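You operate a simulated robot arm through the tools that you are given. There is no shell and no other tool.

Carry out the task below with a simulated robot arm. There is one attempt and no reset: what you move stays moved.

Task
Bring water to the sleeve and jacket ports, then shut off the collar and basin ports.
Fine: open the span and leg valves first, then close the stem and header valves; leave the others.

The check looks at the end state, three seconds after you hand in, the way a careful person would. Anything else that was tipped, shoved, dropped, spilled or broken makes it a failure.

Robot
A 7-joint arm with a two-finger parallel gripper, fixed in place. Base frame: the origin is on the floor under the middle of its stand, x ahead of it, y to its left, z up. Lengths are in m, angles in degrees, forces in N, time in s.
It reaches about 1.479 m from its shoulder. Its first joint turns from -166.0 to 166.0 degrees. Payload 4.4 kg.
The tool frame sits at the grasp point between the pads (the TCP): z along the fingers, y along the line on which they close. The tips reach 0.023 m beyond it. Largest opening 0.094 m; finger width 0.038, thickness 0.01; the body of the gripper, 0.054 by 0.096 m, starts 0.039 m behind the TCP.
Orientation is that of the tool frame in the base frame, as a unit quaternion [w, x, y, z]. With the fingers straight down and closing along the base's y, the tool's x points along the base's -x, its y along +y and its z along -z.

Tools
- The arm moves only by the tool jog_arm. Its argument "plan" is a list of rows, each a list of 7 numbers: the turn, a rotation vector about the tool's x, y, z in degrees, then the shift along the tool's x, y, z in m, then the gripper command, from -1 (fully open) to 1 (shut), values between in proportion. In form: [[ax, ay, az, x, y, z, hand], ...]. A call has 1 to 20 rows; each row is the pose to reach, as a shift and turn from the pose commanded when the call began, along the tool's axes at that moment. A row lasts 0.2 s, in which the tool goes at most 0.05 m and 8.6 degrees; a call with a longer step from one row to the next is refused whole, and so is a gripper value outside its range. Where a pose cannot be reached the arm comes as near as it can. A force on the tool above 40 N (or 10 N above the force at the start of the call, whichever is more), or a blocked arm, ends the call early, and 0.2 s more pass. Each finger travels about 0.072 m/s and halts on what it meets, pressing with about 27 N; the grip force reading is that of the motor and also rises with nothing between the fingers. The clock runs only during rows and for 0.2 s after the last one: add rows that repeat a pose to give the fingers time. The reply holds the time, the measured pose of the TCP, the force on the tool along the base axes, the opening and the grip force, in the units named above and with some noise, with the torque about the TCP (base axes, N m) and any sound that the robot's microphone picked up, and new pictures: "views" is both (left out), scene, wrist or none.
- Cameras (640 x 400 px; columns grow to the right, rows downward): "scene" is fixed at [0.4013, 0.6506, 1.5505]; the picture's right is [-0.31, -0.95, 0.00], its down [-0.46, 0.15, -0.87] and it looks along [0.83, -0.27, -0.48] (base axes); focal length 371 px, centre (320, 200). "wrist" rides on the gripper at [0.086, 0.016, -0.074] in the tool frame; the picture's right is [-0.18, 0.98, 0.00], its down [-0.58, -0.11, -0.81] and it looks along [-0.79, -0.15, 0.59] (tool axes); focal length 243 px, centre (320, 200). There is no depth. A picture from a camera that has moved, and an enlarged one, comes with that camera's place and axes in the base frame and with its lens.
- enlarge(camera, box): a new picture of the part [left, top, right, bottom] of that camera's present view, enlarged. The clock stands still meanwhile.
- close_job(): hands the job in; it is judged then, once.

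Nothing tells you positions but the pictures and the camera data. Unless the task says otherwise, let go and move clear before handing in.

The tools are called after "Call:" as name(argument=value, ...) on one line, values as JSON. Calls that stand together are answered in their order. jog_arm: Moves the arm, as the interface text tells. Its arguments: {"type":"object","properties":{"plan":{"type":"array","items":{"type":"array","items":{"type":"number"}}},"views":{"type":"string","enum":["both","scene","wrist","none"]}},"required":["plan"]} The other tools are called the same way: enlarge (camera, box) takes an enlarged picture of a part of a camera's view; close_job () hands the job in.

At the start:

```text
t: 0.0
position: [0.7913, 0.0948, 1.2744]
tool_rot: [0.0, 0.0, 1.0, 0.0]
contact_force: [-0.7, 0.0, 0.6]
torque: [-0.01, 0.01, 0.04]
opening: 0.0942
grip_force: 0.1
```

scene: 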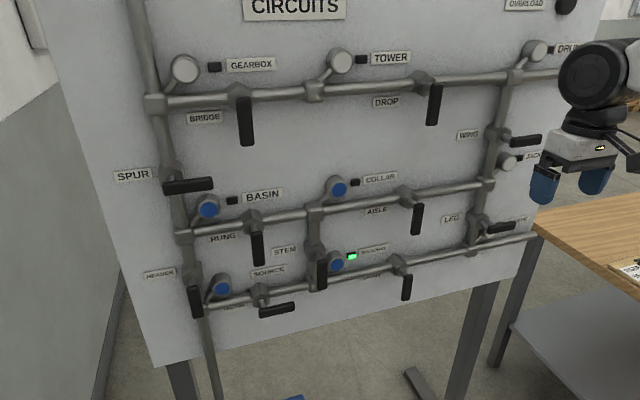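
wrist: 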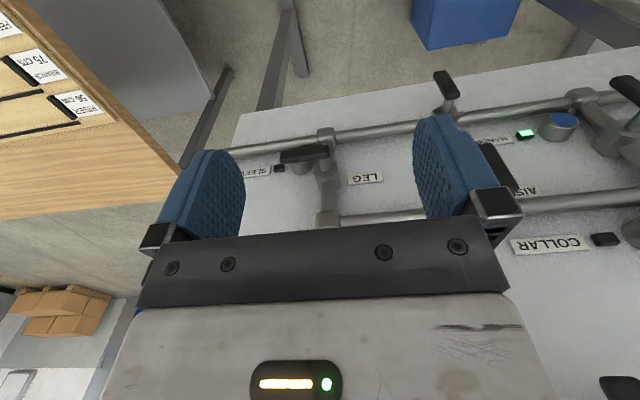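

I see a panel with pipes, black lever valves and labels; the gripper hangs in front of it pointing down. I will enlarge the pictures to read the labels and lever positions before moving.

Call:
enlarge(camera="scene", box=[100, 150, 340, 330])

Call:
enlarge(camera="scene", box=[300, 150, 560, 320])

Call:
enlarge(camera="scene", box=[100, 0, 340, 160])

Call:
enlarge(camera="scene", box=[340, 0, 640, 190])

Call:
enlarge(camera="wrist", box=[220, 60, 640, 260])

```text
2.22 times, centred on (220, 240) of scene
camera zoom: at [0.4013, 0.6506, 1.5505], right [-0.31, -0.95, 0.0], down [-0.46, 0.15, -0.87], along [0.83, -0.27, -0.48], focal length 824 px, centre (542, 111)
```

zoom: 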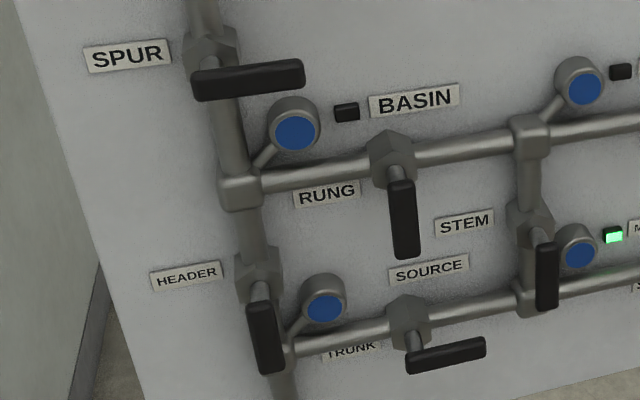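

```text
2.35 times, centred on (430, 235) of scene
camera zoom: at [0.4013, 0.6506, 1.5505], right [-0.31, -0.95, 0.0], down [-0.46, 0.15, -0.87], along [0.83, -0.27, -0.48], focal length 873 px, centre (61, 118)
```

zoom: 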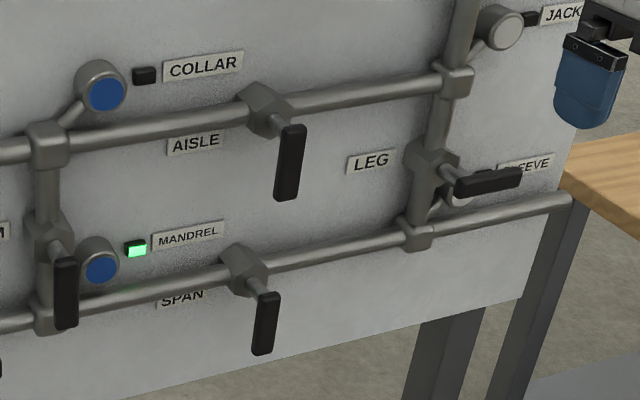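

```text
2.50 times, centred on (220, 80) of scene
camera zoom: at [0.4013, 0.6506, 1.5505], right [-0.31, -0.95, 0.0], down [-0.46, 0.15, -0.87], along [0.83, -0.27, -0.48], focal length 927 px, centre (570, 500)
```

zoom: 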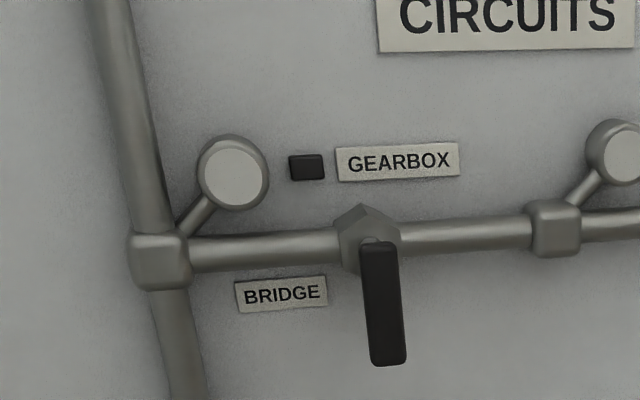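

```text
2.11 times, centred on (490, 95) of scene
camera zoom: at [0.4013, 0.6506, 1.5505], right [-0.31, -0.95, 0.0], down [-0.46, 0.15, -0.87], along [0.83, -0.27, -0.48], focal length 781 px, centre (-38, 421)
```

zoom: 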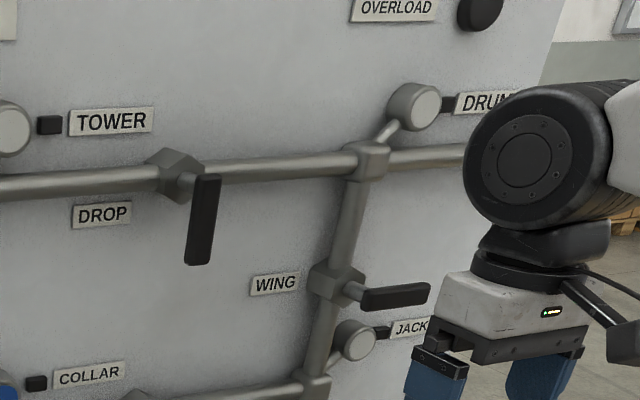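

```text
1.52 times, centred on (430, 160) of wrist
camera zoom: at [0.7048, 0.1113, 1.3499], right [0.18, 0.98, 0.0], down [0.58, -0.11, 0.81], along [0.79, -0.15, -0.59], focal length 370 px, centre (152, 261)
```

zoom: 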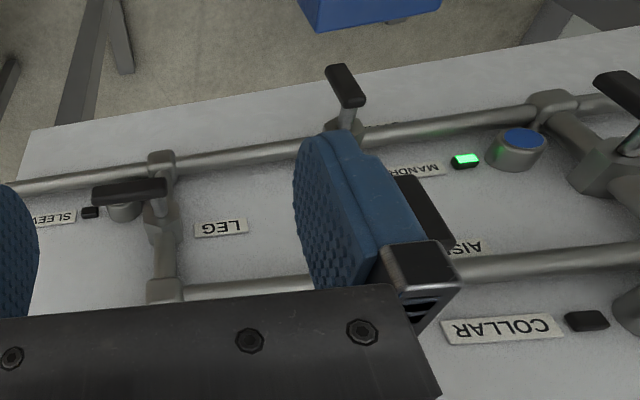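

The panel face stands at about x=1.008 and faces the robot. Levers hang either down or to the right: span is down (closed), leg is right (closed), stem and header are down (open). The span handle is at about (0.94, 0.27, 0.98). I will first turn the gripper to point forward, staying clear of the panel.

Call:
jog_arm(plan=[[0, -7.5, 0, 0.004, 0.012, 0.018, -1], [0, -15, 0, 0.008, 0.025, 0.036, -1], [0, -22.5, 0, 0.012, 0.04, 0.054, -1], [0, -30, 0, 0.016, 0.055, 0.072, -1], [0, -37.5, 0, 0.02, 0.07, 0.09, -0.5], [0, -45, 0, 0.02, 0.085, 0.11, -0.2], [0, -52.5, 0, 0.02, 0.1, 0.13, 0], [0, -60, 0, 0.02, 0.115, 0.15, 0], [0, -67.5, 0, 0.02, 0.13, 0.17, 0], [0, -75, 0, 0.02, 0.145, 0.19, 0], [0, -82.5, 0, 0.02, 0.16, 0.21, 0], [0, -90, 0, 0.02, 0.175, 0.23, 0], [0, -90, 0, 0.02, 0.175, 0.25, 0], [0, -90, 0, 0.02, 0.175, 0.25, 0]], views="both")

```text
t: 3.0
position: [0.772, 0.2714, 1.0256]
tool_rot: [0.707, 0.002, 0.707, -0.002]
contact_force: [0.0, -0.7, -0.1]
torque: [0.01, 0.01, -0.02]
opening: 0.0471
grip_force: 0.1
camera wrist: at [0.6965, 0.2874, 0.9399], right [0.0, 0.98, 0.18], down [-0.81, -0.11, 0.58], along [0.59, -0.15, 0.79], focal length 243 px, centre (320, 200)
```

scene: 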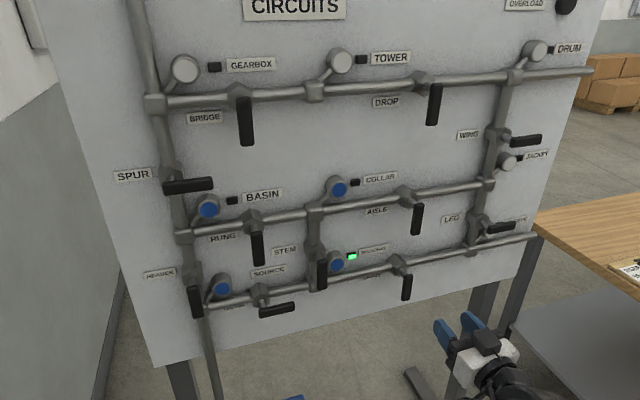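
wrist: 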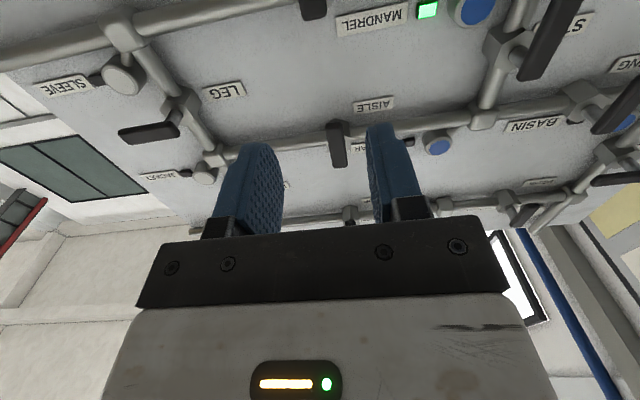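

The gripper now points forward and nothing was touched. I take the span handle to be at about (0.94, 0.271, 0.98) with its axis near z=1.015, and the leg handle at about (0.94, 0.045, 1.095). I will move level with the span handle, stopping short of it, and check the alignment.

Call:
jog_arm(plan=[[0, 0, 0, 0.025, 0, 0.03, 0], [0, 0, 0, 0.05, 0, 0.06, 0], [0, 0, 0, 0.05, 0, 0.08, 0], [0, 0, 0, 0.05, 0, 0.08, 0]], views="both")

```text
t: 4.0
position: [0.8525, 0.2707, 0.9739]
tool_rot: [0.707, 0.001, 0.707, 0.0]
contact_force: [-0.4, -0.2, -0.3]
torque: [0.03, 0.01, -0.02]
opening: 0.0468
grip_force: 0.1
camera wrist: at [0.7779, 0.2879, 0.8882], right [0.0, 0.98, 0.18], down [-0.81, -0.11, 0.58], along [0.59, -0.15, 0.79], focal length 243 px, centre (320, 200)
```

scene: 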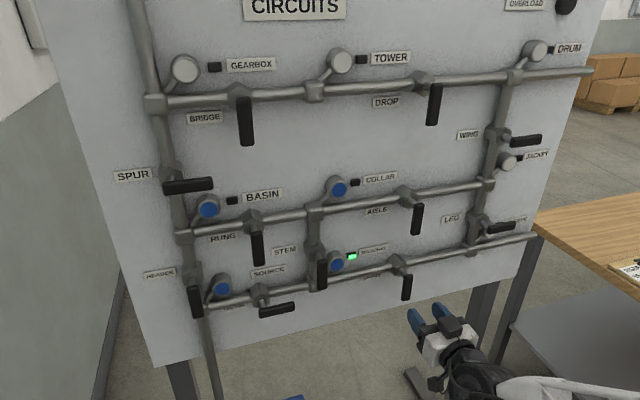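
wrist: 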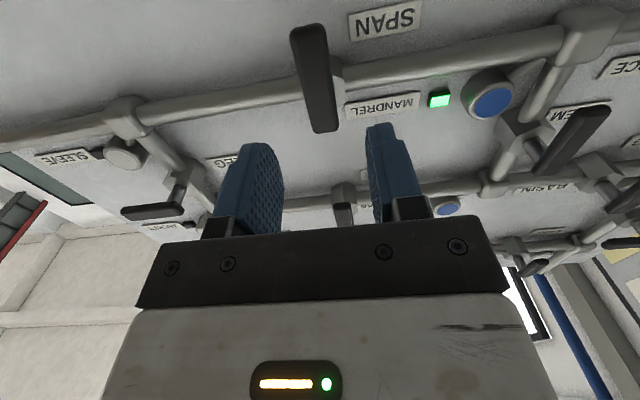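

The span handle hangs at y≈0.27, from z≈0.94 to 1.01 at x≈0.942, and it sits centred between the open fingers. I will advance so the fingers straddle it, then close to feel its width.

Call:
jog_arm(plan=[[0, 0, 0, 0.005, 0, 0.03, 0], [0, 0, 0, 0.008, 0, 0.055, 0], [0, 0, 0, 0.008, 0, 0.07, 0], [0, 0, 0, 0.008, 0, 0.08, 0], [0, 0, 0, 0.008, 0, 0.08, 0]], views="both")

```text
t: 5.2
position: [0.9321, 0.2706, 0.9667]
tool_rot: [0.707, 0.0, 0.707, 0.0]
contact_force: [0.8, 1.1, 0.8]
torque: [0.0, -0.01, 0.03]
opening: 0.047
grip_force: 0.0
camera wrist: at [0.8572, 0.287, 0.8812], right [0.0, 0.98, 0.18], down [-0.81, -0.11, 0.58], along [0.59, -0.15, 0.79], focal length 243 px, centre (320, 200)
```

scene: 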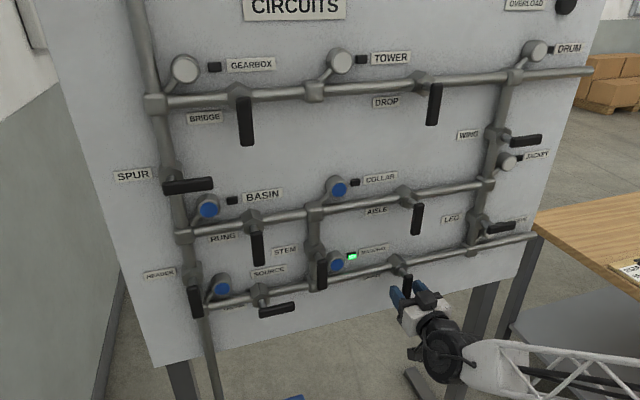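
wrist: 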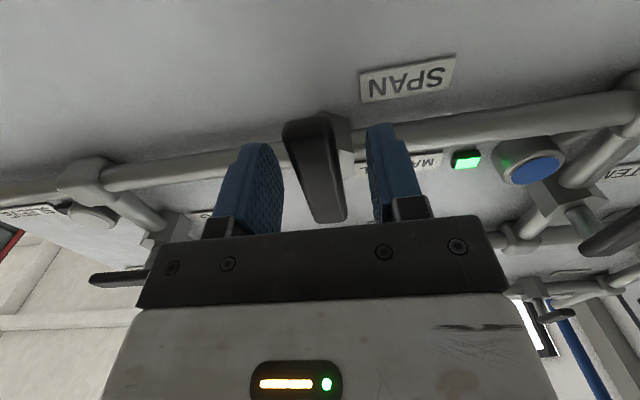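

The fingers straddle the span handle without contact. I now close them to grip it and read its width.

Call:
jog_arm(plan=[[0, 0, 0, 0, 0, 0, 0.4], [0, 0, 0, 0, 0, 0, 1], [0, 0, 0, 0, 0, 0, 1], [0, 0, 0, 0, 0, 0, 1]], views="both")

```text
t: 6.2
position: [0.9323, 0.2691, 0.967]
tool_rot: [0.707, 0.0, 0.707, -0.001]
contact_force: [-3.2, -20.8, 0.9]
torque: [0.6, -0.25, -0.3]
opening: 0.022
grip_force: 45.5
camera wrist: at [0.8572, 0.2863, 0.8812], right [0.0, 0.98, 0.18], down [-0.81, -0.11, 0.58], along [0.59, -0.15, 0.79], focal length 243 px, centre (320, 200)
```

scene: 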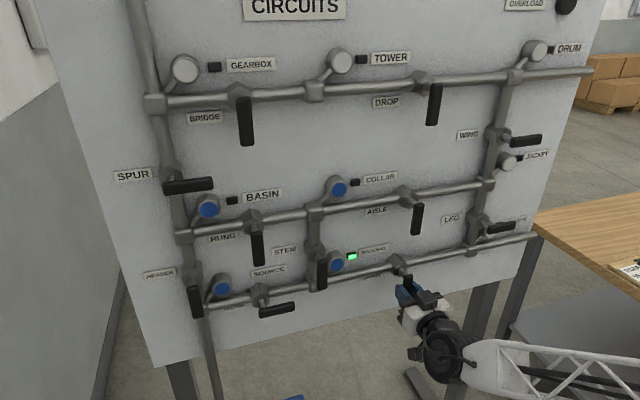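
wrist: 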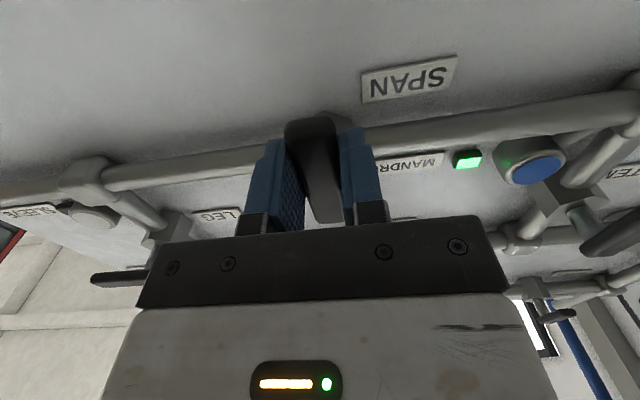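

The span handle is 0.022 wide and resists being pushed left, which fits a swing from down to the right. I will loosen slightly so the fingers can slide, then turn about the lever's axis (near y=0.268, z=1.008) through a quarter turn to the right.

Call:
jog_arm(plan=[[0, 0, 0, 0, -0.001, 0, 0.45], [0, 0, 0, 0, -0.002, 0, 0.45], [0, 0, -8, -0.0004, -0.0078, 0, 0.45], [0, 0, -16, -0.0016, -0.0136, 0, 0.45], [0, 0, -24, -0.0036, -0.0191, 0, 0.45], [0, 0, -32, -0.0064, -0.0243, 0, 0.45], [0, 0, -40, -0.0098, -0.029, 0, 0.45], [0, 0, -48, -0.0139, -0.0332, 0, 0.45], [0, 0, -56, -0.0185, -0.0368, 0, 0.45], [0, 0, -64, -0.0236, -0.0397, 0, 0.45], [0, 0, -72, -0.029, -0.0419, 0, 0.45], [0, 0, -80, -0.0347, -0.0434, 0, 0.45], [0, 0, -88, -0.0405, -0.044, 0, 0.45], [0, 0, -92, -0.0435, -0.044, 0, 0.45], [0, 0, -92, -0.0435, -0.044, 0, 0.45]], views="both")

```text
t: 9.4
position: [0.9317, 0.2261, 1.0082]
tool_rot: [-0.49, 0.509, -0.491, 0.509]
contact_force: [-6.4, 6.4, -27.4]
torque: [0.59, 0.22, -0.07]
opening: 0.0379
grip_force: 13.6
camera wrist: at [0.8564, 0.1386, 0.9963], right [0.0, 0.15, -0.99], down [-0.81, 0.59, 0.09], along [0.59, 0.8, 0.12], focal length 243 px, centre (320, 200)
```

scene: 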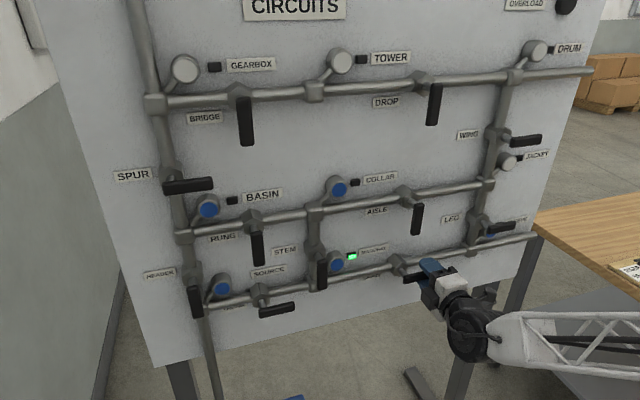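
wrist: 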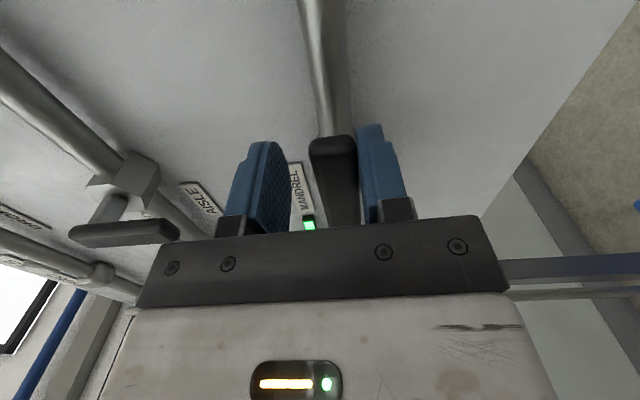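

The span lever has swung to the right and is pressing on its stop. I will check the lever and the sleeve port indicator in the scene picture.

Call:
enlarge(camera="scene", box=[360, 190, 560, 315])

Call:
enlarge(camera="wrist", box=[160, 60, 480, 260])

```text
3.20 times, centred on (460, 252) of scene
camera zoom: at [0.4013, 0.6506, 1.5505], right [-0.31, -0.95, 0.0], down [-0.46, 0.15, -0.87], along [0.83, -0.27, -0.48], focal length 1187 px, centre (-128, 32)
```

zoom: 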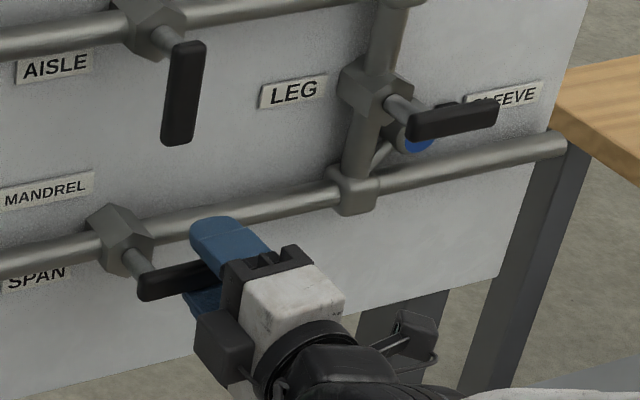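

```text
2.00 times, centred on (320, 160) of wrist
camera zoom: at [0.8564, 0.1386, 0.9963], right [0.0, 0.15, -0.99], down [-0.81, 0.59, 0.09], along [0.59, 0.8, 0.12], focal length 485 px, centre (320, 280)
```

zoom: 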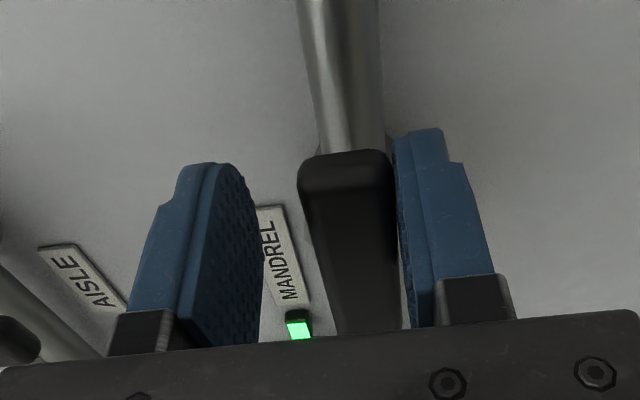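

The sleeve port has turned blue, so span is open. The lever sits horizontally at z≈1.000, which shows my height estimates were about 8 mm high. I will let go, back off, and go in front of the leg lever.

Call:
jog_arm(plan=[[0, 0, 0, 0, 0.004, 0, 0.1], [0, 0, 0, 0, 0.006, 0, 0], [0, 0, 0, 0, 0.006, -0.04, 0], [0, 0, 0, 0, 0.006, -0.08, 0], [0, 0, 0, 0.04, -0.014, -0.085, 0], [0, 0, 1, 0.08, -0.03, -0.085, 0], [0, 0, 2, 0.12, -0.045, -0.085, 0], [0, 0, 2, 0.155, -0.06, -0.085, 0], [0, 0, 2, 0.184, -0.0736, -0.085, 0], [0, 0, 2, 0.184, -0.0736, -0.085, 0]], views="both")

```text
t: 11.6
position: [0.8453, 0.0633, 1.0972]
tool_rot: [0.492, -0.494, 0.508, -0.506]
contact_force: [0.3, -0.3, 1.5]
torque: [-0.01, 0.08, -0.04]
opening: 0.0468
grip_force: 0.1
out of reach, approached as far as the arm can: row 8, 9, 10
camera wrist: at [0.7688, -0.0219, 1.0818], right [0.0, 0.18, -0.98], down [-0.79, 0.6, 0.11], along [0.61, 0.78, 0.15], focal length 243 px, centre (320, 200)
```

scene: 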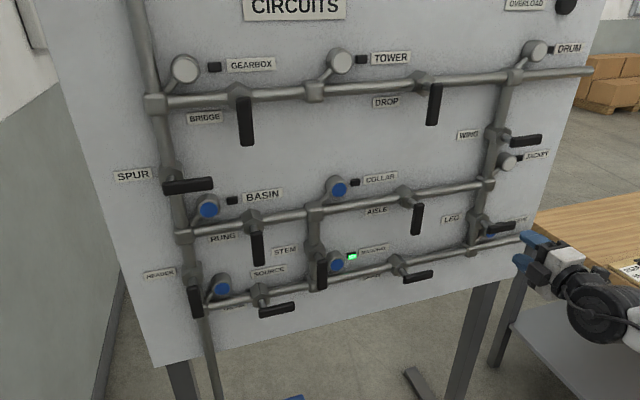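
wrist: 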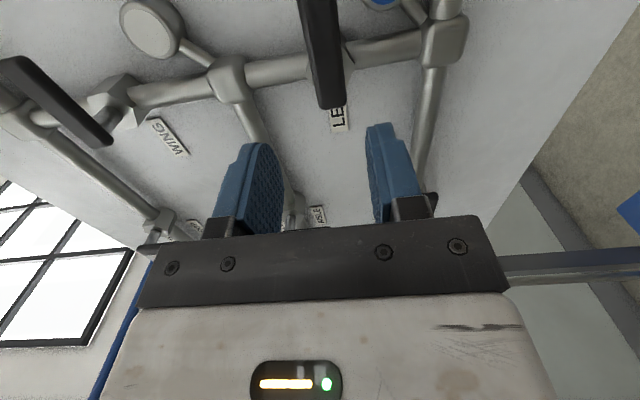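

The sleeve port is fed. The leg lever points right at z≈1.092, with its axis near y=0.075, and this wrist roll runs out of reach there. I will roll the gripper part way back, which the open fingers allow, and see whether the place can then be reached.

Call:
jog_arm(plan=[[0, 0, 7, 0, 0, 0, 0], [0, 0, 14, 0, 0, 0, 0], [0, 0, 21, 0, 0, 0, 0], [0, 0, 28, 0, 0, 0, 0], [0, 0, 28, 0, 0, 0, 0]], views="both")

```text
t: 12.8
position: [0.8452, 0.0724, 1.0978]
tool_rot: [0.603, -0.36, 0.61, -0.367]
contact_force: [-0.7, 0.4, 0.6]
torque: [0.02, 0.03, -0.03]
opening: 0.0471
grip_force: 0.0
out of reach, approached as far as the arm can: row 1, 2, 3, 4, 5
camera wrist: at [0.7683, 0.0046, 1.0436], right [0.01, 0.62, -0.78], down [-0.8, 0.47, 0.37], along [0.6, 0.62, 0.5], focal length 243 px, centre (320, 200)
```

scene: 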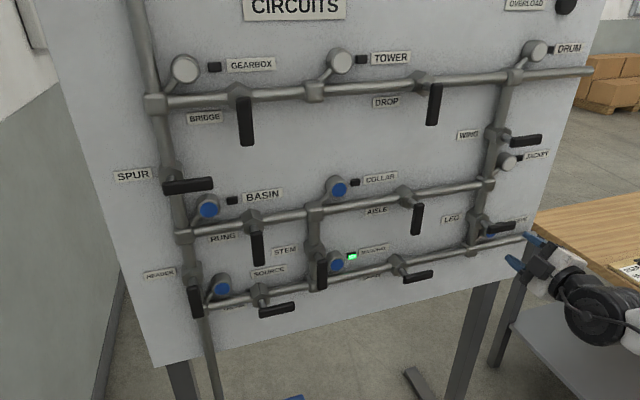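
wrist: 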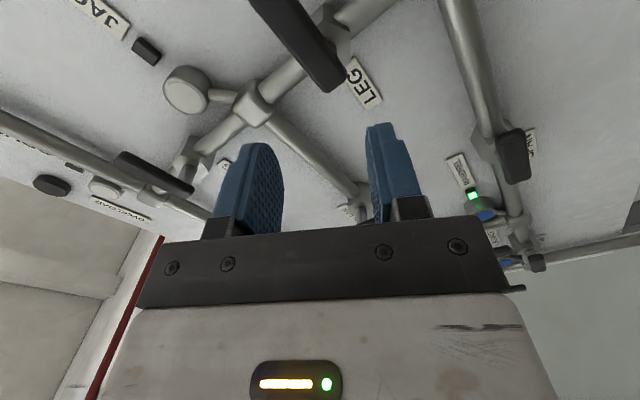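

The reach limit does not depend on the roll: with the tool pointing straight ahead, the arm stops near y=0.07. I will test whether yawing the tool slightly to the right frees it, staying back from the panel.

Call:
jog_arm(plan=[[3.5, 6.6, 0, 0, 0, 0, 0], [7, 13.2, 0, 0, 0, 0, 0], [7, 13.2, 0, 0, 0, 0, 0], [7, 13.2, 0, 0, 0, 0, 0]], views="wrist")

```text
t: 13.8
position: [0.8437, 0.0715, 1.0962]
tool_rot: [0.553, -0.282, 0.649, -0.44]
contact_force: [-0.3, -0.3, 0.6]
torque: [0.0, -0.03, -0.03]
opening: 0.0468
grip_force: 0.1
camera wrist: at [0.7542, 0.0253, 1.043], right [0.16, 0.6, -0.78], down [-0.66, 0.66, 0.37], along [0.73, 0.46, 0.5], focal length 243 px, centre (320, 200)
```

wrist: 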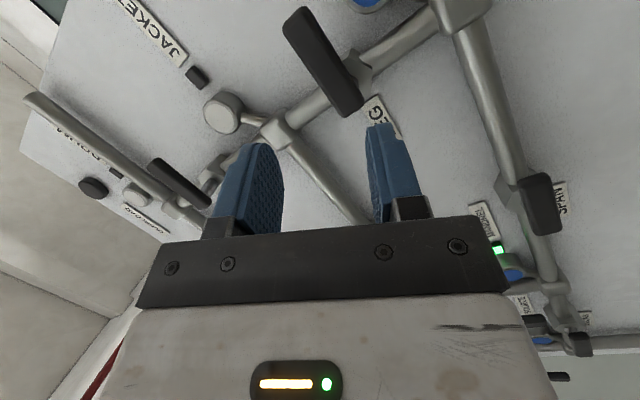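

With the tool yawed 15° the arm is within reach again. The leg handle runs from y≈0.010 (tip) to 0.076 at z≈1.090. I will widen the fingers and line up with the handle, still short of it.

Call:
jog_arm(plan=[[0, 0, 0, 0.0128, -0.0046, 0.0067, -0.36], [0, 0, 0, 0.0257, -0.0092, 0.0134, -0.36], [0, 0, 0, 0.0257, -0.0092, 0.0134, -0.36]], views="both")

```text
t: 14.6
position: [0.8505, 0.0431, 1.0938]
tool_rot: [0.554, -0.281, 0.649, -0.44]
contact_force: [-0.1, 0.7, -0.3]
torque: [0.0, 0.02, -0.02]
opening: 0.0638
grip_force: 0.0
camera wrist: at [0.7603, -0.0043, 1.0388], right [0.16, 0.6, -0.78], down [-0.66, 0.65, 0.37], along [0.73, 0.46, 0.5], focal length 243 px, centre (320, 200)
```

scene: 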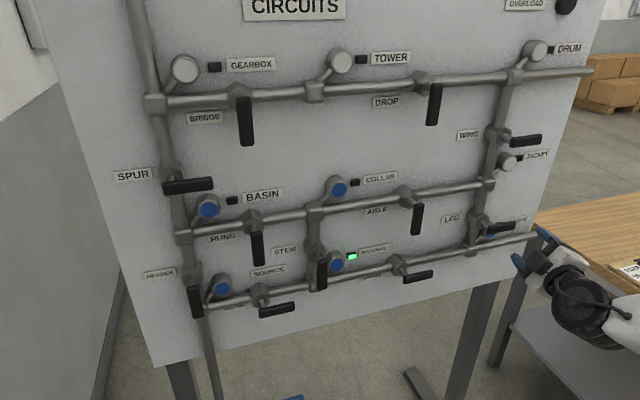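
wrist: 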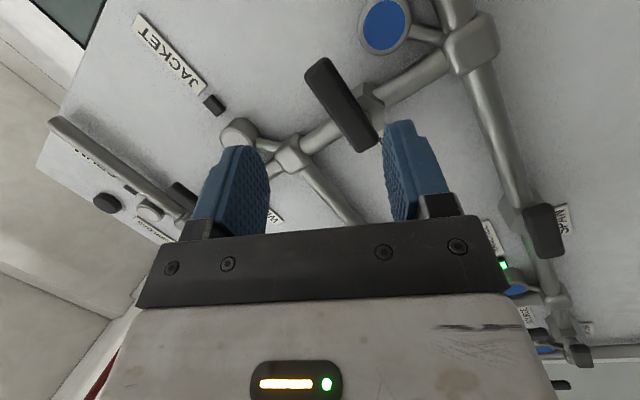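

The arm reaches here now, and the handle lies between the open fingers, with about 8 mm to spare above and below. I will advance so that they straddle it.

Call:
jog_arm(plan=[[0, 0, 0, -0.0041, 0.0065, -0.0018, -0.36], [0, 0, 0, -0.011, 0.0101, 0.0272, -0.36], [0, 0, 0, -0.0167, 0.0132, 0.0513, -0.36], [0, 0, 0, -0.0218, 0.0159, 0.0731, -0.36], [0, 0, 0, -0.0218, 0.0159, 0.0731, -0.36]], views="both")

```text
t: 15.8
position: [0.9289, 0.049, 1.0892]
tool_rot: [0.553, -0.282, 0.648, -0.441]
contact_force: [0.1, 0.1, 0.3]
torque: [-0.02, 0.01, 0.01]
opening: 0.0638
grip_force: 0.1
camera wrist: at [0.8385, 0.0017, 1.0341], right [0.16, 0.6, -0.78], down [-0.66, 0.65, 0.37], along [0.73, 0.46, 0.5], focal length 243 px, centre (320, 200)
```

scene: 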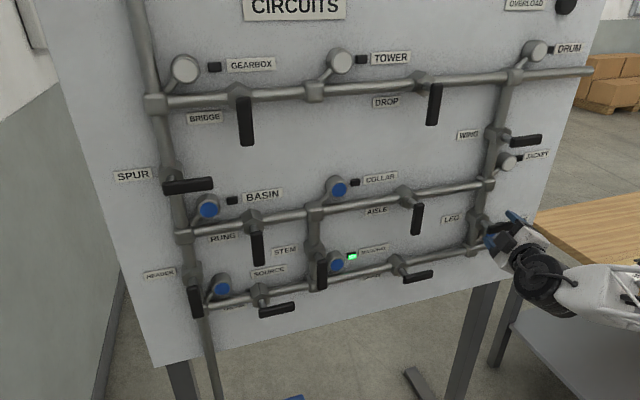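
wrist: 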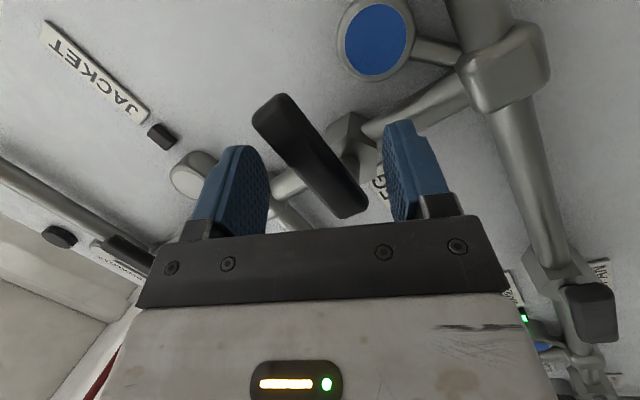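

The handle is between the fingers with no contact force. I will now swing it from right to down along an arc around the axis (y≈0.073, z≈1.089), narrowing the fingers as I go.

Call:
jog_arm(plan=[[0, 0, 6.2, 0.0018, 0.003, 0.0001, -0.3], [0, 0, 12.4, 0.0042, 0.0065, 0.0002, -0.2], [0, 0, 18.6, 0.0061, 0.0106, 0.0001, -0.1], [0, 0, 24.8, 0.0074, 0.0149, -0.0001, 0], [0, 0, 31, 0.008, 0.0199, -0.0006, 0.05], [0, 0, 37.2, 0.0076, 0.025, -0.0013, 0.1], [0, 0, 43.4, 0.0063, 0.03, -0.0023, 0.15], [0, 0, 49.6, 0.0042, 0.0351, -0.0034, 0.2], [0, 0, 55.8, 0.0012, 0.0399, -0.0047, 0.25], [0, 0, 62, -0.0028, 0.0442, -0.0062, 0.3], [0, 0, 62, -0.0028, 0.0442, -0.0062, 0.3]], views="both")

```text
t: 18.2
position: [0.9277, 0.0758, 1.0525]
tool_rot: [0.701, 0.093, 0.701, -0.092]
contact_force: [0.2, 0.8, -0.8]
torque: [-0.02, 0.0, 0.02]
opening: 0.0329
grip_force: 0.0
camera wrist: at [0.8602, 0.1096, 0.9655], right [0.25, 0.95, 0.19], down [-0.81, 0.1, 0.58], along [0.53, -0.3, 0.79], focal length 243 px, centre (320, 200)
```

scene: 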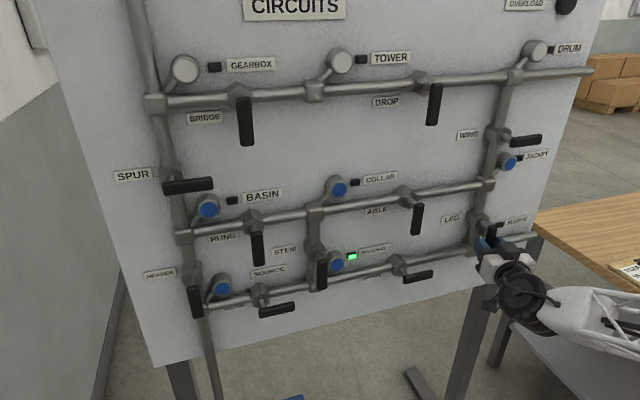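
wrist: 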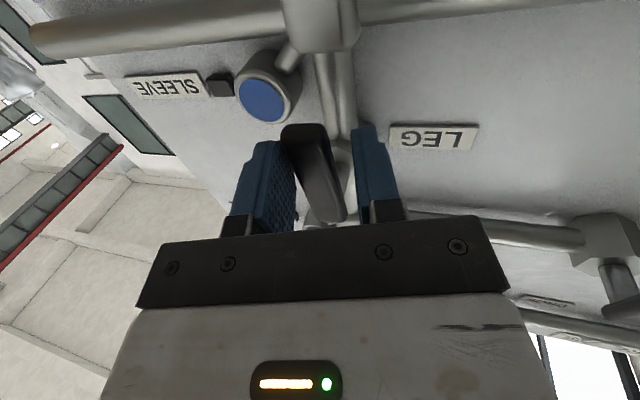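

The jacket port is now blue, so water reaches it. The leg lever hangs almost straight down; I will close the fingers to bring it square against its stop.

Call:
jog_arm(plan=[[0, 0, 0, 0, 0, 0, 0.45], [0, 0, 0, 0, 0, 0, 0.6], [0, 0, 0, 0, 0, 0, 0.6]], views="both")

```text
t: 19.0
position: [0.9292, 0.074, 1.0522]
tool_rot: [0.701, 0.091, 0.701, -0.091]
contact_force: [-0.9, -15.6, -1.8]
torque: [0.36, 0.03, -0.08]
opening: 0.0257
grip_force: 8.3
camera wrist: at [0.8602, 0.1089, 0.9653], right [0.25, 0.95, 0.18], down [-0.81, 0.1, 0.58], along [0.53, -0.3, 0.79], focal length 243 px, centre (320, 200)
```

scene: 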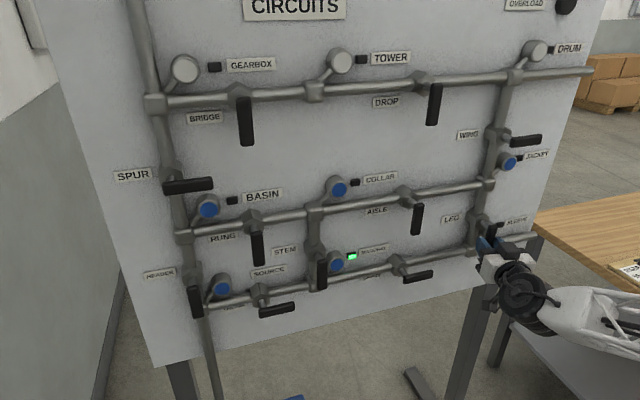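
wrist: 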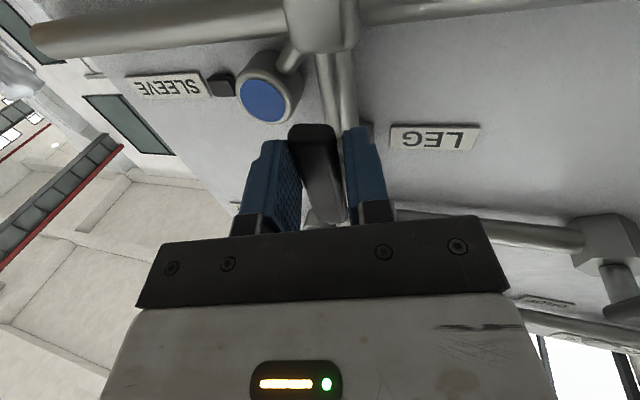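

The leg lever is gripped and resists with about 15 N. I will push a few millimetres further to confirm it is against its stop, then look.

Call:
jog_arm(plan=[[0, 0, 0, 0, 0.0015, 0, 0.6], [0, 0, 0, 0, 0.0015, 0, 0.6]], views="none")

Call:
enlarge(camera="wrist", box=[200, 60, 500, 260])

Call:
enlarge(camera="scene", box=[420, 130, 580, 290])

```text
t: 19.6
position: [0.9282, 0.0756, 1.0514]
tool_rot: [0.7, 0.092, 0.702, -0.092]
contact_force: [-2.6, -22.6, -4.9]
torque: [0.51, -0.1, -0.22]
opening: 0.029
grip_force: 11.4
```

```text
2.00 times, centred on (350, 160) of wrist
camera zoom: at [0.8606, 0.1105, 0.9653], right [0.25, 0.95, 0.18], down [-0.81, 0.1, 0.58], along [0.53, -0.3, 0.79], focal length 485 px, centre (260, 280)
```

zoom: 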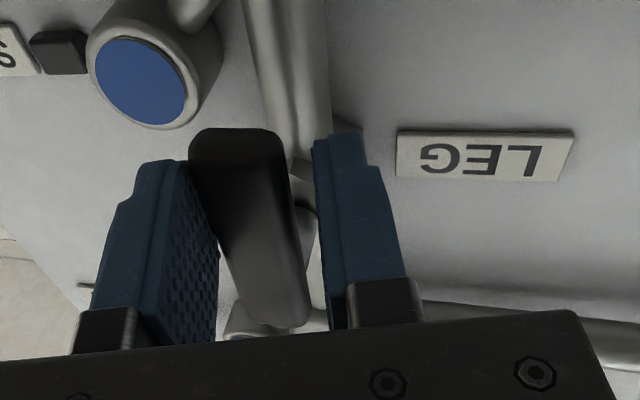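

```text
2.50 times, centred on (500, 210) of scene
camera zoom: at [0.4013, 0.6506, 1.5505], right [-0.31, -0.95, 0.0], down [-0.46, 0.15, -0.87], along [0.83, -0.27, -0.48], focal length 927 px, centre (-130, 175)
```

zoom: 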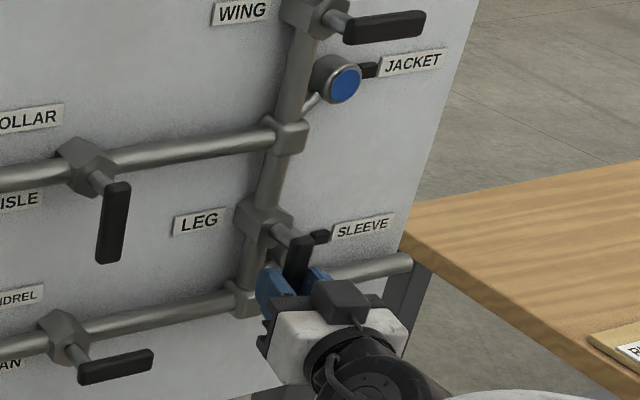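

The leg lever is vertical and firmly on its stop: the force rises and it does not move. The sleeve and jacket ports are both blue. I will let go, back out and travel to a point in front of the stem lever, which I take to hang at y≈0.471 with its axis near z=1.09.

Call:
jog_arm(plan=[[0, 0, 0, 0, -0.001, 0, 0.2], [0, 0, 0, 0, -0.002, 0, -0.06], [0, 0, 0, 0, -0.0124, -0.0386, -0.06], [0, 0, 0, 0, -0.0235, -0.0802, -0.06], [-1.5, 0, 0, 0, 0.0166, -0.0904, -0.06], [-3, 0, 0, 0, 0.0546, -0.1006, -0.06], [-4.5, 0, 0, 0, 0.0927, -0.1108, -0.06], [-6, 0, 0, 0, 0.1307, -0.121, -0.06], [-7.5, 0, 0, 0, 0.1688, -0.1312, -0.06], [-9, 0, 0, 0, 0.2069, -0.1414, -0.06], [-10.5, 0, 0, 0, 0.2449, -0.1516, -0.06], [-12, 0, 0, 0, 0.283, -0.1618, -0.06], [-13.5, 0, 0, 0, 0.321, -0.172, -0.06], [-15, 0, 0, 0, 0.3591, -0.1822, -0.06], [-15, 0, 0, 0, 0.3591, -0.1822, -0.06]], views="both")

```text
t: 22.8
position: [0.8477, 0.4686, 1.0511]
tool_rot: [0.707, 0.0, 0.707, 0.0]
contact_force: [-0.2, -1.2, 0.1]
torque: [0.0, 0.01, -0.02]
opening: 0.0499
grip_force: 0.1
camera wrist: at [0.7722, 0.4853, 0.9661], right [0.0, 0.98, 0.18], down [-0.81, -0.11, 0.58], along [0.59, -0.15, 0.79], focal length 243 px, centre (320, 200)
```

scene: 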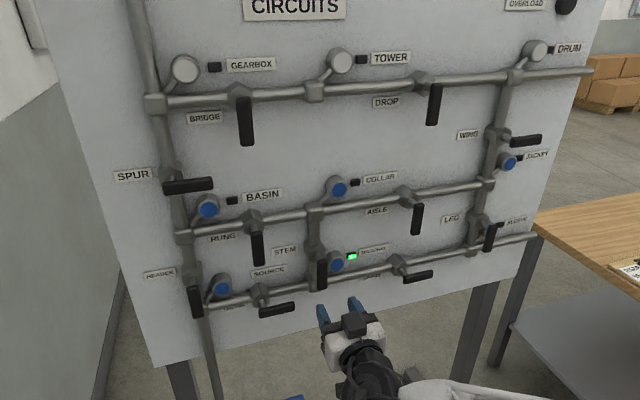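
wrist: 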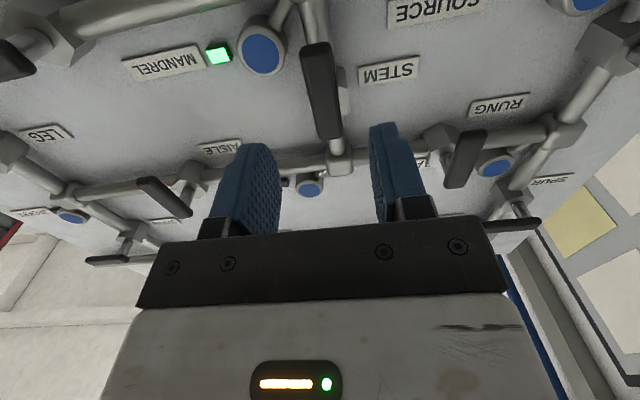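

Span now points right and leg points down. The stem handle hangs at y≈0.4695 with its axis near z=1.091, centred between the fingers. I will advance to straddle it.

Call:
jog_arm(plan=[[0, 0, 0, -0.001, 0.001, 0.03, -0.06], [0, 0, 0, -0.002, 0.001, 0.055, -0.06], [0, 0, 0, -0.002, 0.001, 0.073, -0.06], [0, 0, 0, -0.002, 0.001, 0.084, -0.06], [0, 0, 0, -0.002, 0.001, 0.084, -0.06]], views="both")

Call:
enlarge(camera="scene", box=[360, 150, 560, 310])

```text
t: 24.0
position: [0.9307, 0.4704, 1.0531]
tool_rot: [0.707, 0.001, 0.708, 0.0]
contact_force: [0.0, -0.5, 0.5]
torque: [-0.03, -0.01, -0.02]
opening: 0.05
grip_force: 0.1
camera wrist: at [0.8555, 0.4859, 0.9677], right [0.0, 0.98, 0.18], down [-0.81, -0.11, 0.58], along [0.59, -0.15, 0.79], focal length 243 px, centre (320, 200)
```

scene: 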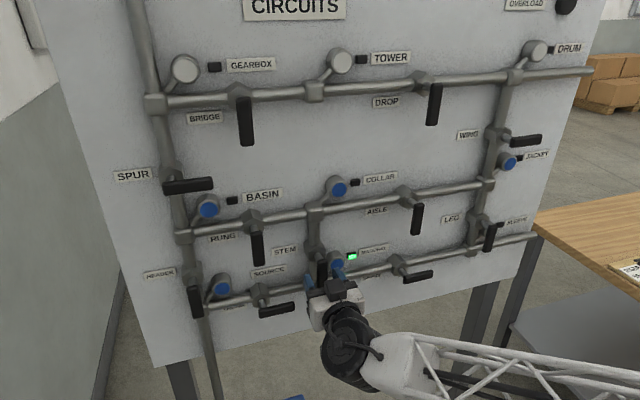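
wrist: 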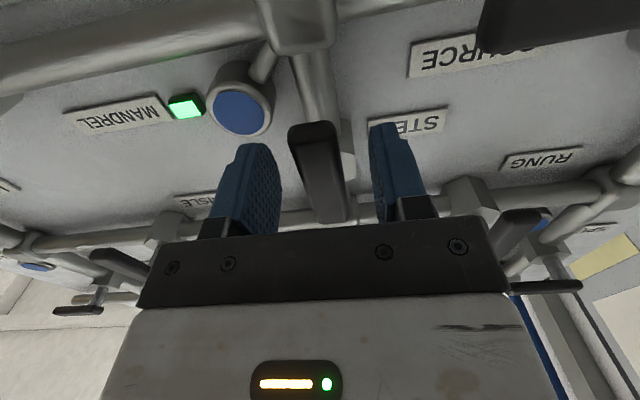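

```text
2.50 times, centred on (460, 230) of scene
camera zoom: at [0.4013, 0.6506, 1.5505], right [-0.31, -0.95, 0.0], down [-0.46, 0.15, -0.87], along [0.83, -0.27, -0.48], focal length 927 px, centre (-30, 125)
```

zoom: 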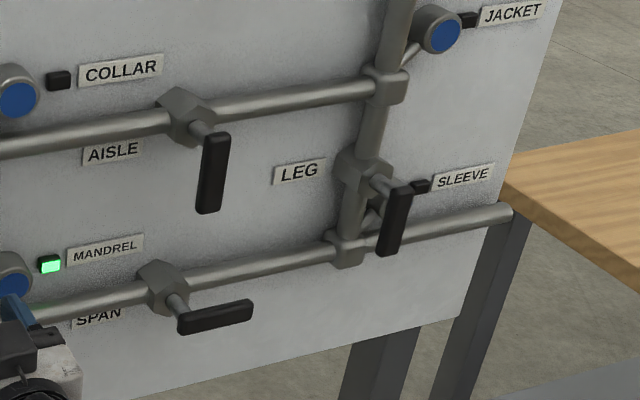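

Stem is straddled cleanly. Before turning it, I will compare the leg and span lever angles with untouched levers to be sure they went all the way.

Call:
enlarge(camera="scene", box=[465, 210, 525, 260])

Call:
enlarge(camera="scene", box=[390, 185, 450, 240])

Call:
enlarge(camera="scene", box=[380, 245, 450, 295])

Call:
enlarge(camera="scene", box=[240, 275, 310, 325])

```text
8.00 times, centred on (495, 235) of scene
camera zoom: at [0.4013, 0.6506, 1.5505], right [-0.31, -0.95, 0.0], down [-0.46, 0.15, -0.87], along [0.83, -0.27, -0.48], focal length 2967 px, centre (-1080, -80)
```

zoom: 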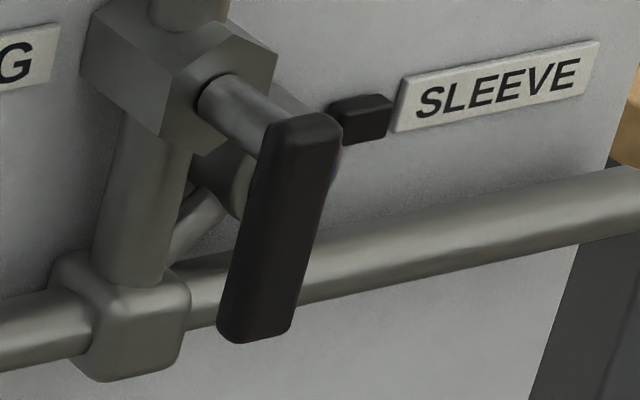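

```text
7.27 times, centred on (420, 212) of scene
camera zoom: at [0.4013, 0.6506, 1.5505], right [-0.31, -0.95, 0.0], down [-0.46, 0.15, -0.87], along [0.83, -0.27, -0.48], focal length 2698 px, centre (-407, 109)
```

zoom: 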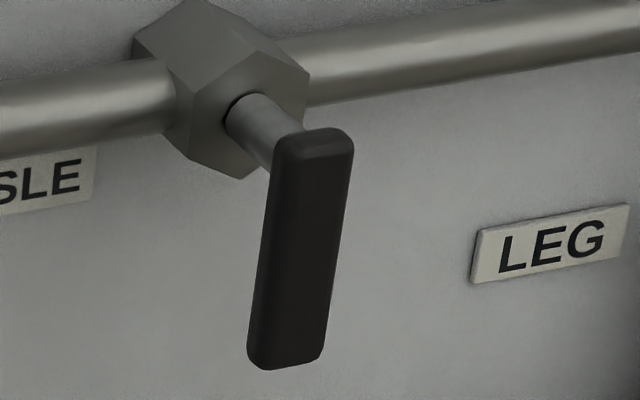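

```text
8.00 times, centred on (415, 270) of scene
camera zoom: at [0.4013, 0.6506, 1.5505], right [-0.31, -0.95, 0.0], down [-0.46, 0.15, -0.87], along [0.83, -0.27, -0.48], focal length 2967 px, centre (-440, -360)
```

zoom: 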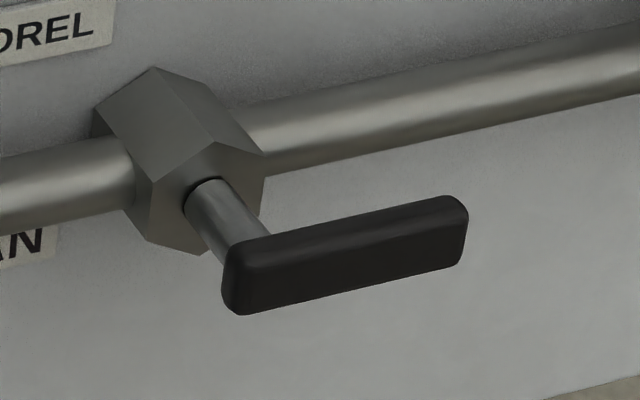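

```text
8.00 times, centred on (275, 300) of scene
camera zoom: at [0.4013, 0.6506, 1.5505], right [-0.31, -0.95, 0.0], down [-0.46, 0.15, -0.87], along [0.83, -0.27, -0.48], focal length 2967 px, centre (680, -600)
```

zoom: 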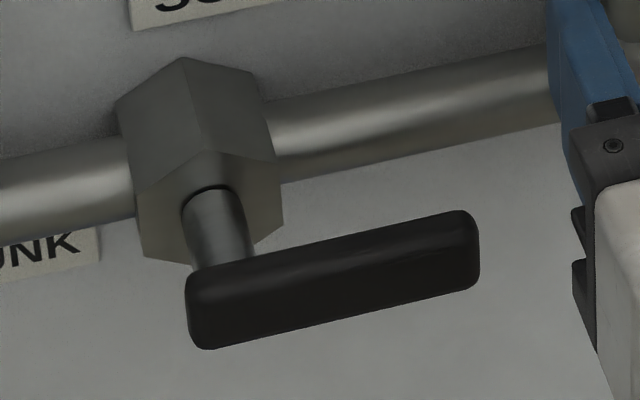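

Leg is vertical and span is parallel to its pipe, both within about a degree. Now I will swing the stem lever from down to the right, about its axis at y≈0.4695, z≈1.091, with the fingers nearly closed around it.

Call:
jog_arm(plan=[[0, 0, 0, 0, -0.0005, 0, 0.3], [0, 0, 0, 0, -0.0005, 0, 0.42], [0, 0, -8, -0.0004, -0.0058, 0, 0.42], [0, 0, -16, -0.0015, -0.011, 0, 0.42], [0, 0, -24, -0.0033, -0.016, 0, 0.42], [0, 0, -32, -0.0058, -0.0206, 0, 0.42], [0, 0, -40, -0.0089, -0.0249, 0, 0.42], [0, 0, -48, -0.0126, -0.0287, 0, 0.42], [0, 0, -56, -0.0168, -0.032, 0, 0.42], [0, 0, -64, -0.0213, -0.0347, 0, 0.42], [0, 0, -72, -0.0263, -0.0366, 0, 0.42], [0, 0, -80, -0.0314, -0.0379, 0, 0.42], [0, 0, -88, -0.0367, -0.0385, 0, 0.42], [0, 0, -90, -0.038, -0.0385, 0, 0.42], [0, 0, -90, -0.038, -0.0385, 0, 0.42]], views="both")

```text
t: 27.2
position: [0.9297, 0.4314, 1.0914]
tool_rot: [-0.5, 0.5, -0.5, 0.5]
contact_force: [1.7, -0.6, 0.2]
torque: [0.03, -0.01, 0.0]
opening: 0.0275
grip_force: 0.2
camera wrist: at [0.8546, 0.3457, 1.076], right [0.0, 0.18, -0.98], down [-0.81, 0.58, 0.11], along [0.59, 0.79, 0.15], focal length 243 px, centre (320, 200)
```

scene: 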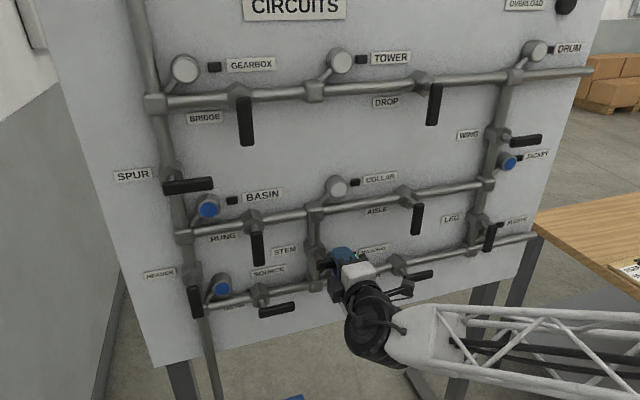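
wrist: 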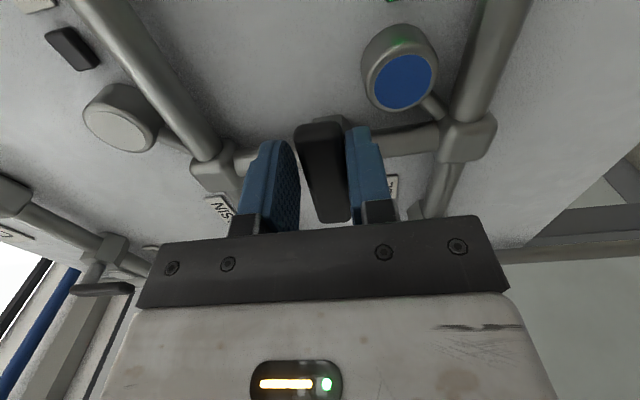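

The collar port has gone white, and stem points right with little contact force. I will close the fingers and press gently upward to make sure the lever is fully on its stop.

Call:
jog_arm(plan=[[0, 0, 0, 0, 0, 0, 0.6], [0, 0, 0, 0, -0.001, 0, 0.6], [0, 0, 0, 0, -0.002, 0, 0.6], [0, 0, 0, 0, -0.002, 0, 0.6]], views="both")

```text
t: 28.2
position: [0.9296, 0.4327, 1.0896]
tool_rot: [-0.5, 0.501, -0.5, 0.5]
contact_force: [-9.3, 9.0, -28.6]
torque: [-0.79, 0.16, -0.25]
opening: 0.0218
grip_force: 45.1
camera wrist: at [0.8546, 0.3454, 1.0751], right [0.0, 0.18, -0.98], down [-0.81, 0.58, 0.11], along [0.59, 0.79, 0.14], focal length 243 px, centre (320, 200)
```

scene: 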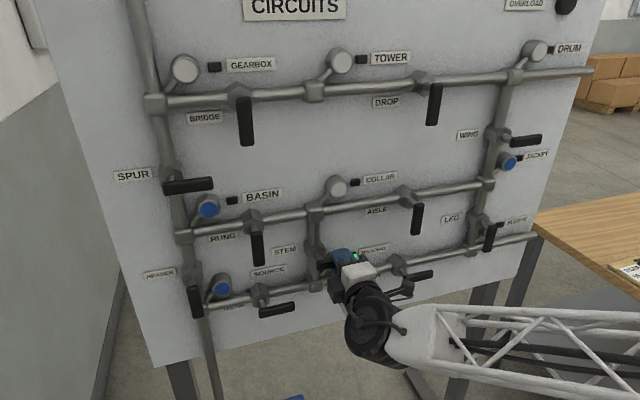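
wrist: 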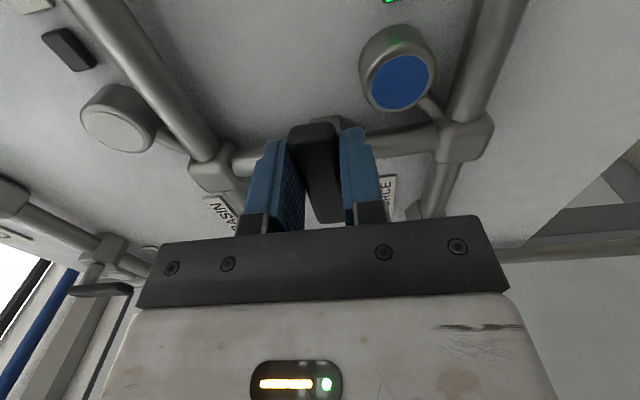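

Stem is firmly on its stop at z≈1.0896. I will let go, back out, and travel left while rolling back, to a point in front of the header lever, which I take to hang at y≈0.71 with its axis near z=1.09.

Call:
jog_arm(plan=[[0, 0, 0, 0, 0.003, 0, 0.2], [0, 0, 0, 0, 0.003, 0, -0.06], [0, 0, 0, 0, 0.003, -0.04, -0.06], [0, 0, 0, 0, 0.003, -0.082, -0.06], [0, 0, 8.2, -0.0255, 0.0037, -0.082, -0.06], [0, 0, 16.4, -0.051, 0.0074, -0.082, -0.06], [0, 0, 24.6, -0.0765, 0.0111, -0.082, -0.06], [0, 0, 32.8, -0.102, 0.0148, -0.082, -0.06], [0, 0, 41, -0.1275, 0.0185, -0.082, -0.06], [0, 0, 49.2, -0.153, 0.0222, -0.082, -0.06], [0, 0, 57.4, -0.1785, 0.0259, -0.082, -0.06], [0, 0, 65.6, -0.204, 0.0296, -0.082, -0.06], [0, 0, 73.8, -0.2295, 0.0333, -0.082, -0.06], [0, 0, 82, -0.255, 0.037, -0.082, -0.06], [0, 0, 90, -0.28, 0.041, -0.082, -0.06], [0, 0, 90, -0.28, 0.041, -0.082, -0.06]], views="both")

```text
t: 31.6
position: [0.8489, 0.7116, 1.0526]
tool_rot: [0.707, 0.0, 0.707, 0.001]
contact_force: [0.4, 0.4, -0.4]
torque: [0.01, -0.03, -0.02]
opening: 0.0498
grip_force: 0.1
camera wrist: at [0.7733, 0.7279, 0.9663], right [0.0, 0.98, 0.19], down [-0.81, -0.11, 0.58], along [0.59, -0.15, 0.79], focal length 243 px, centre (320, 200)
```

scene: 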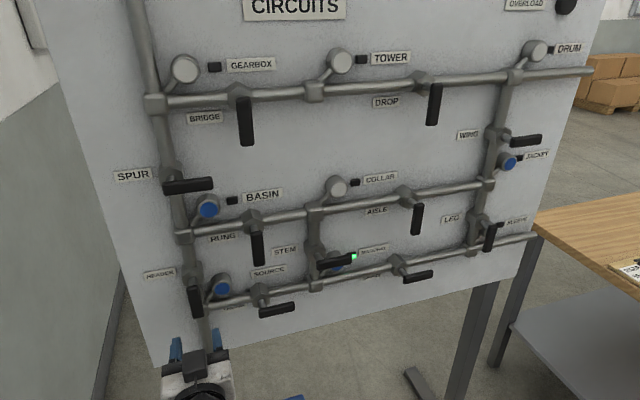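
wrist: 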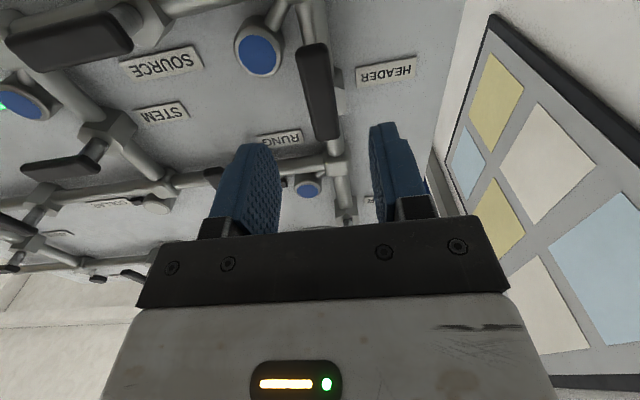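

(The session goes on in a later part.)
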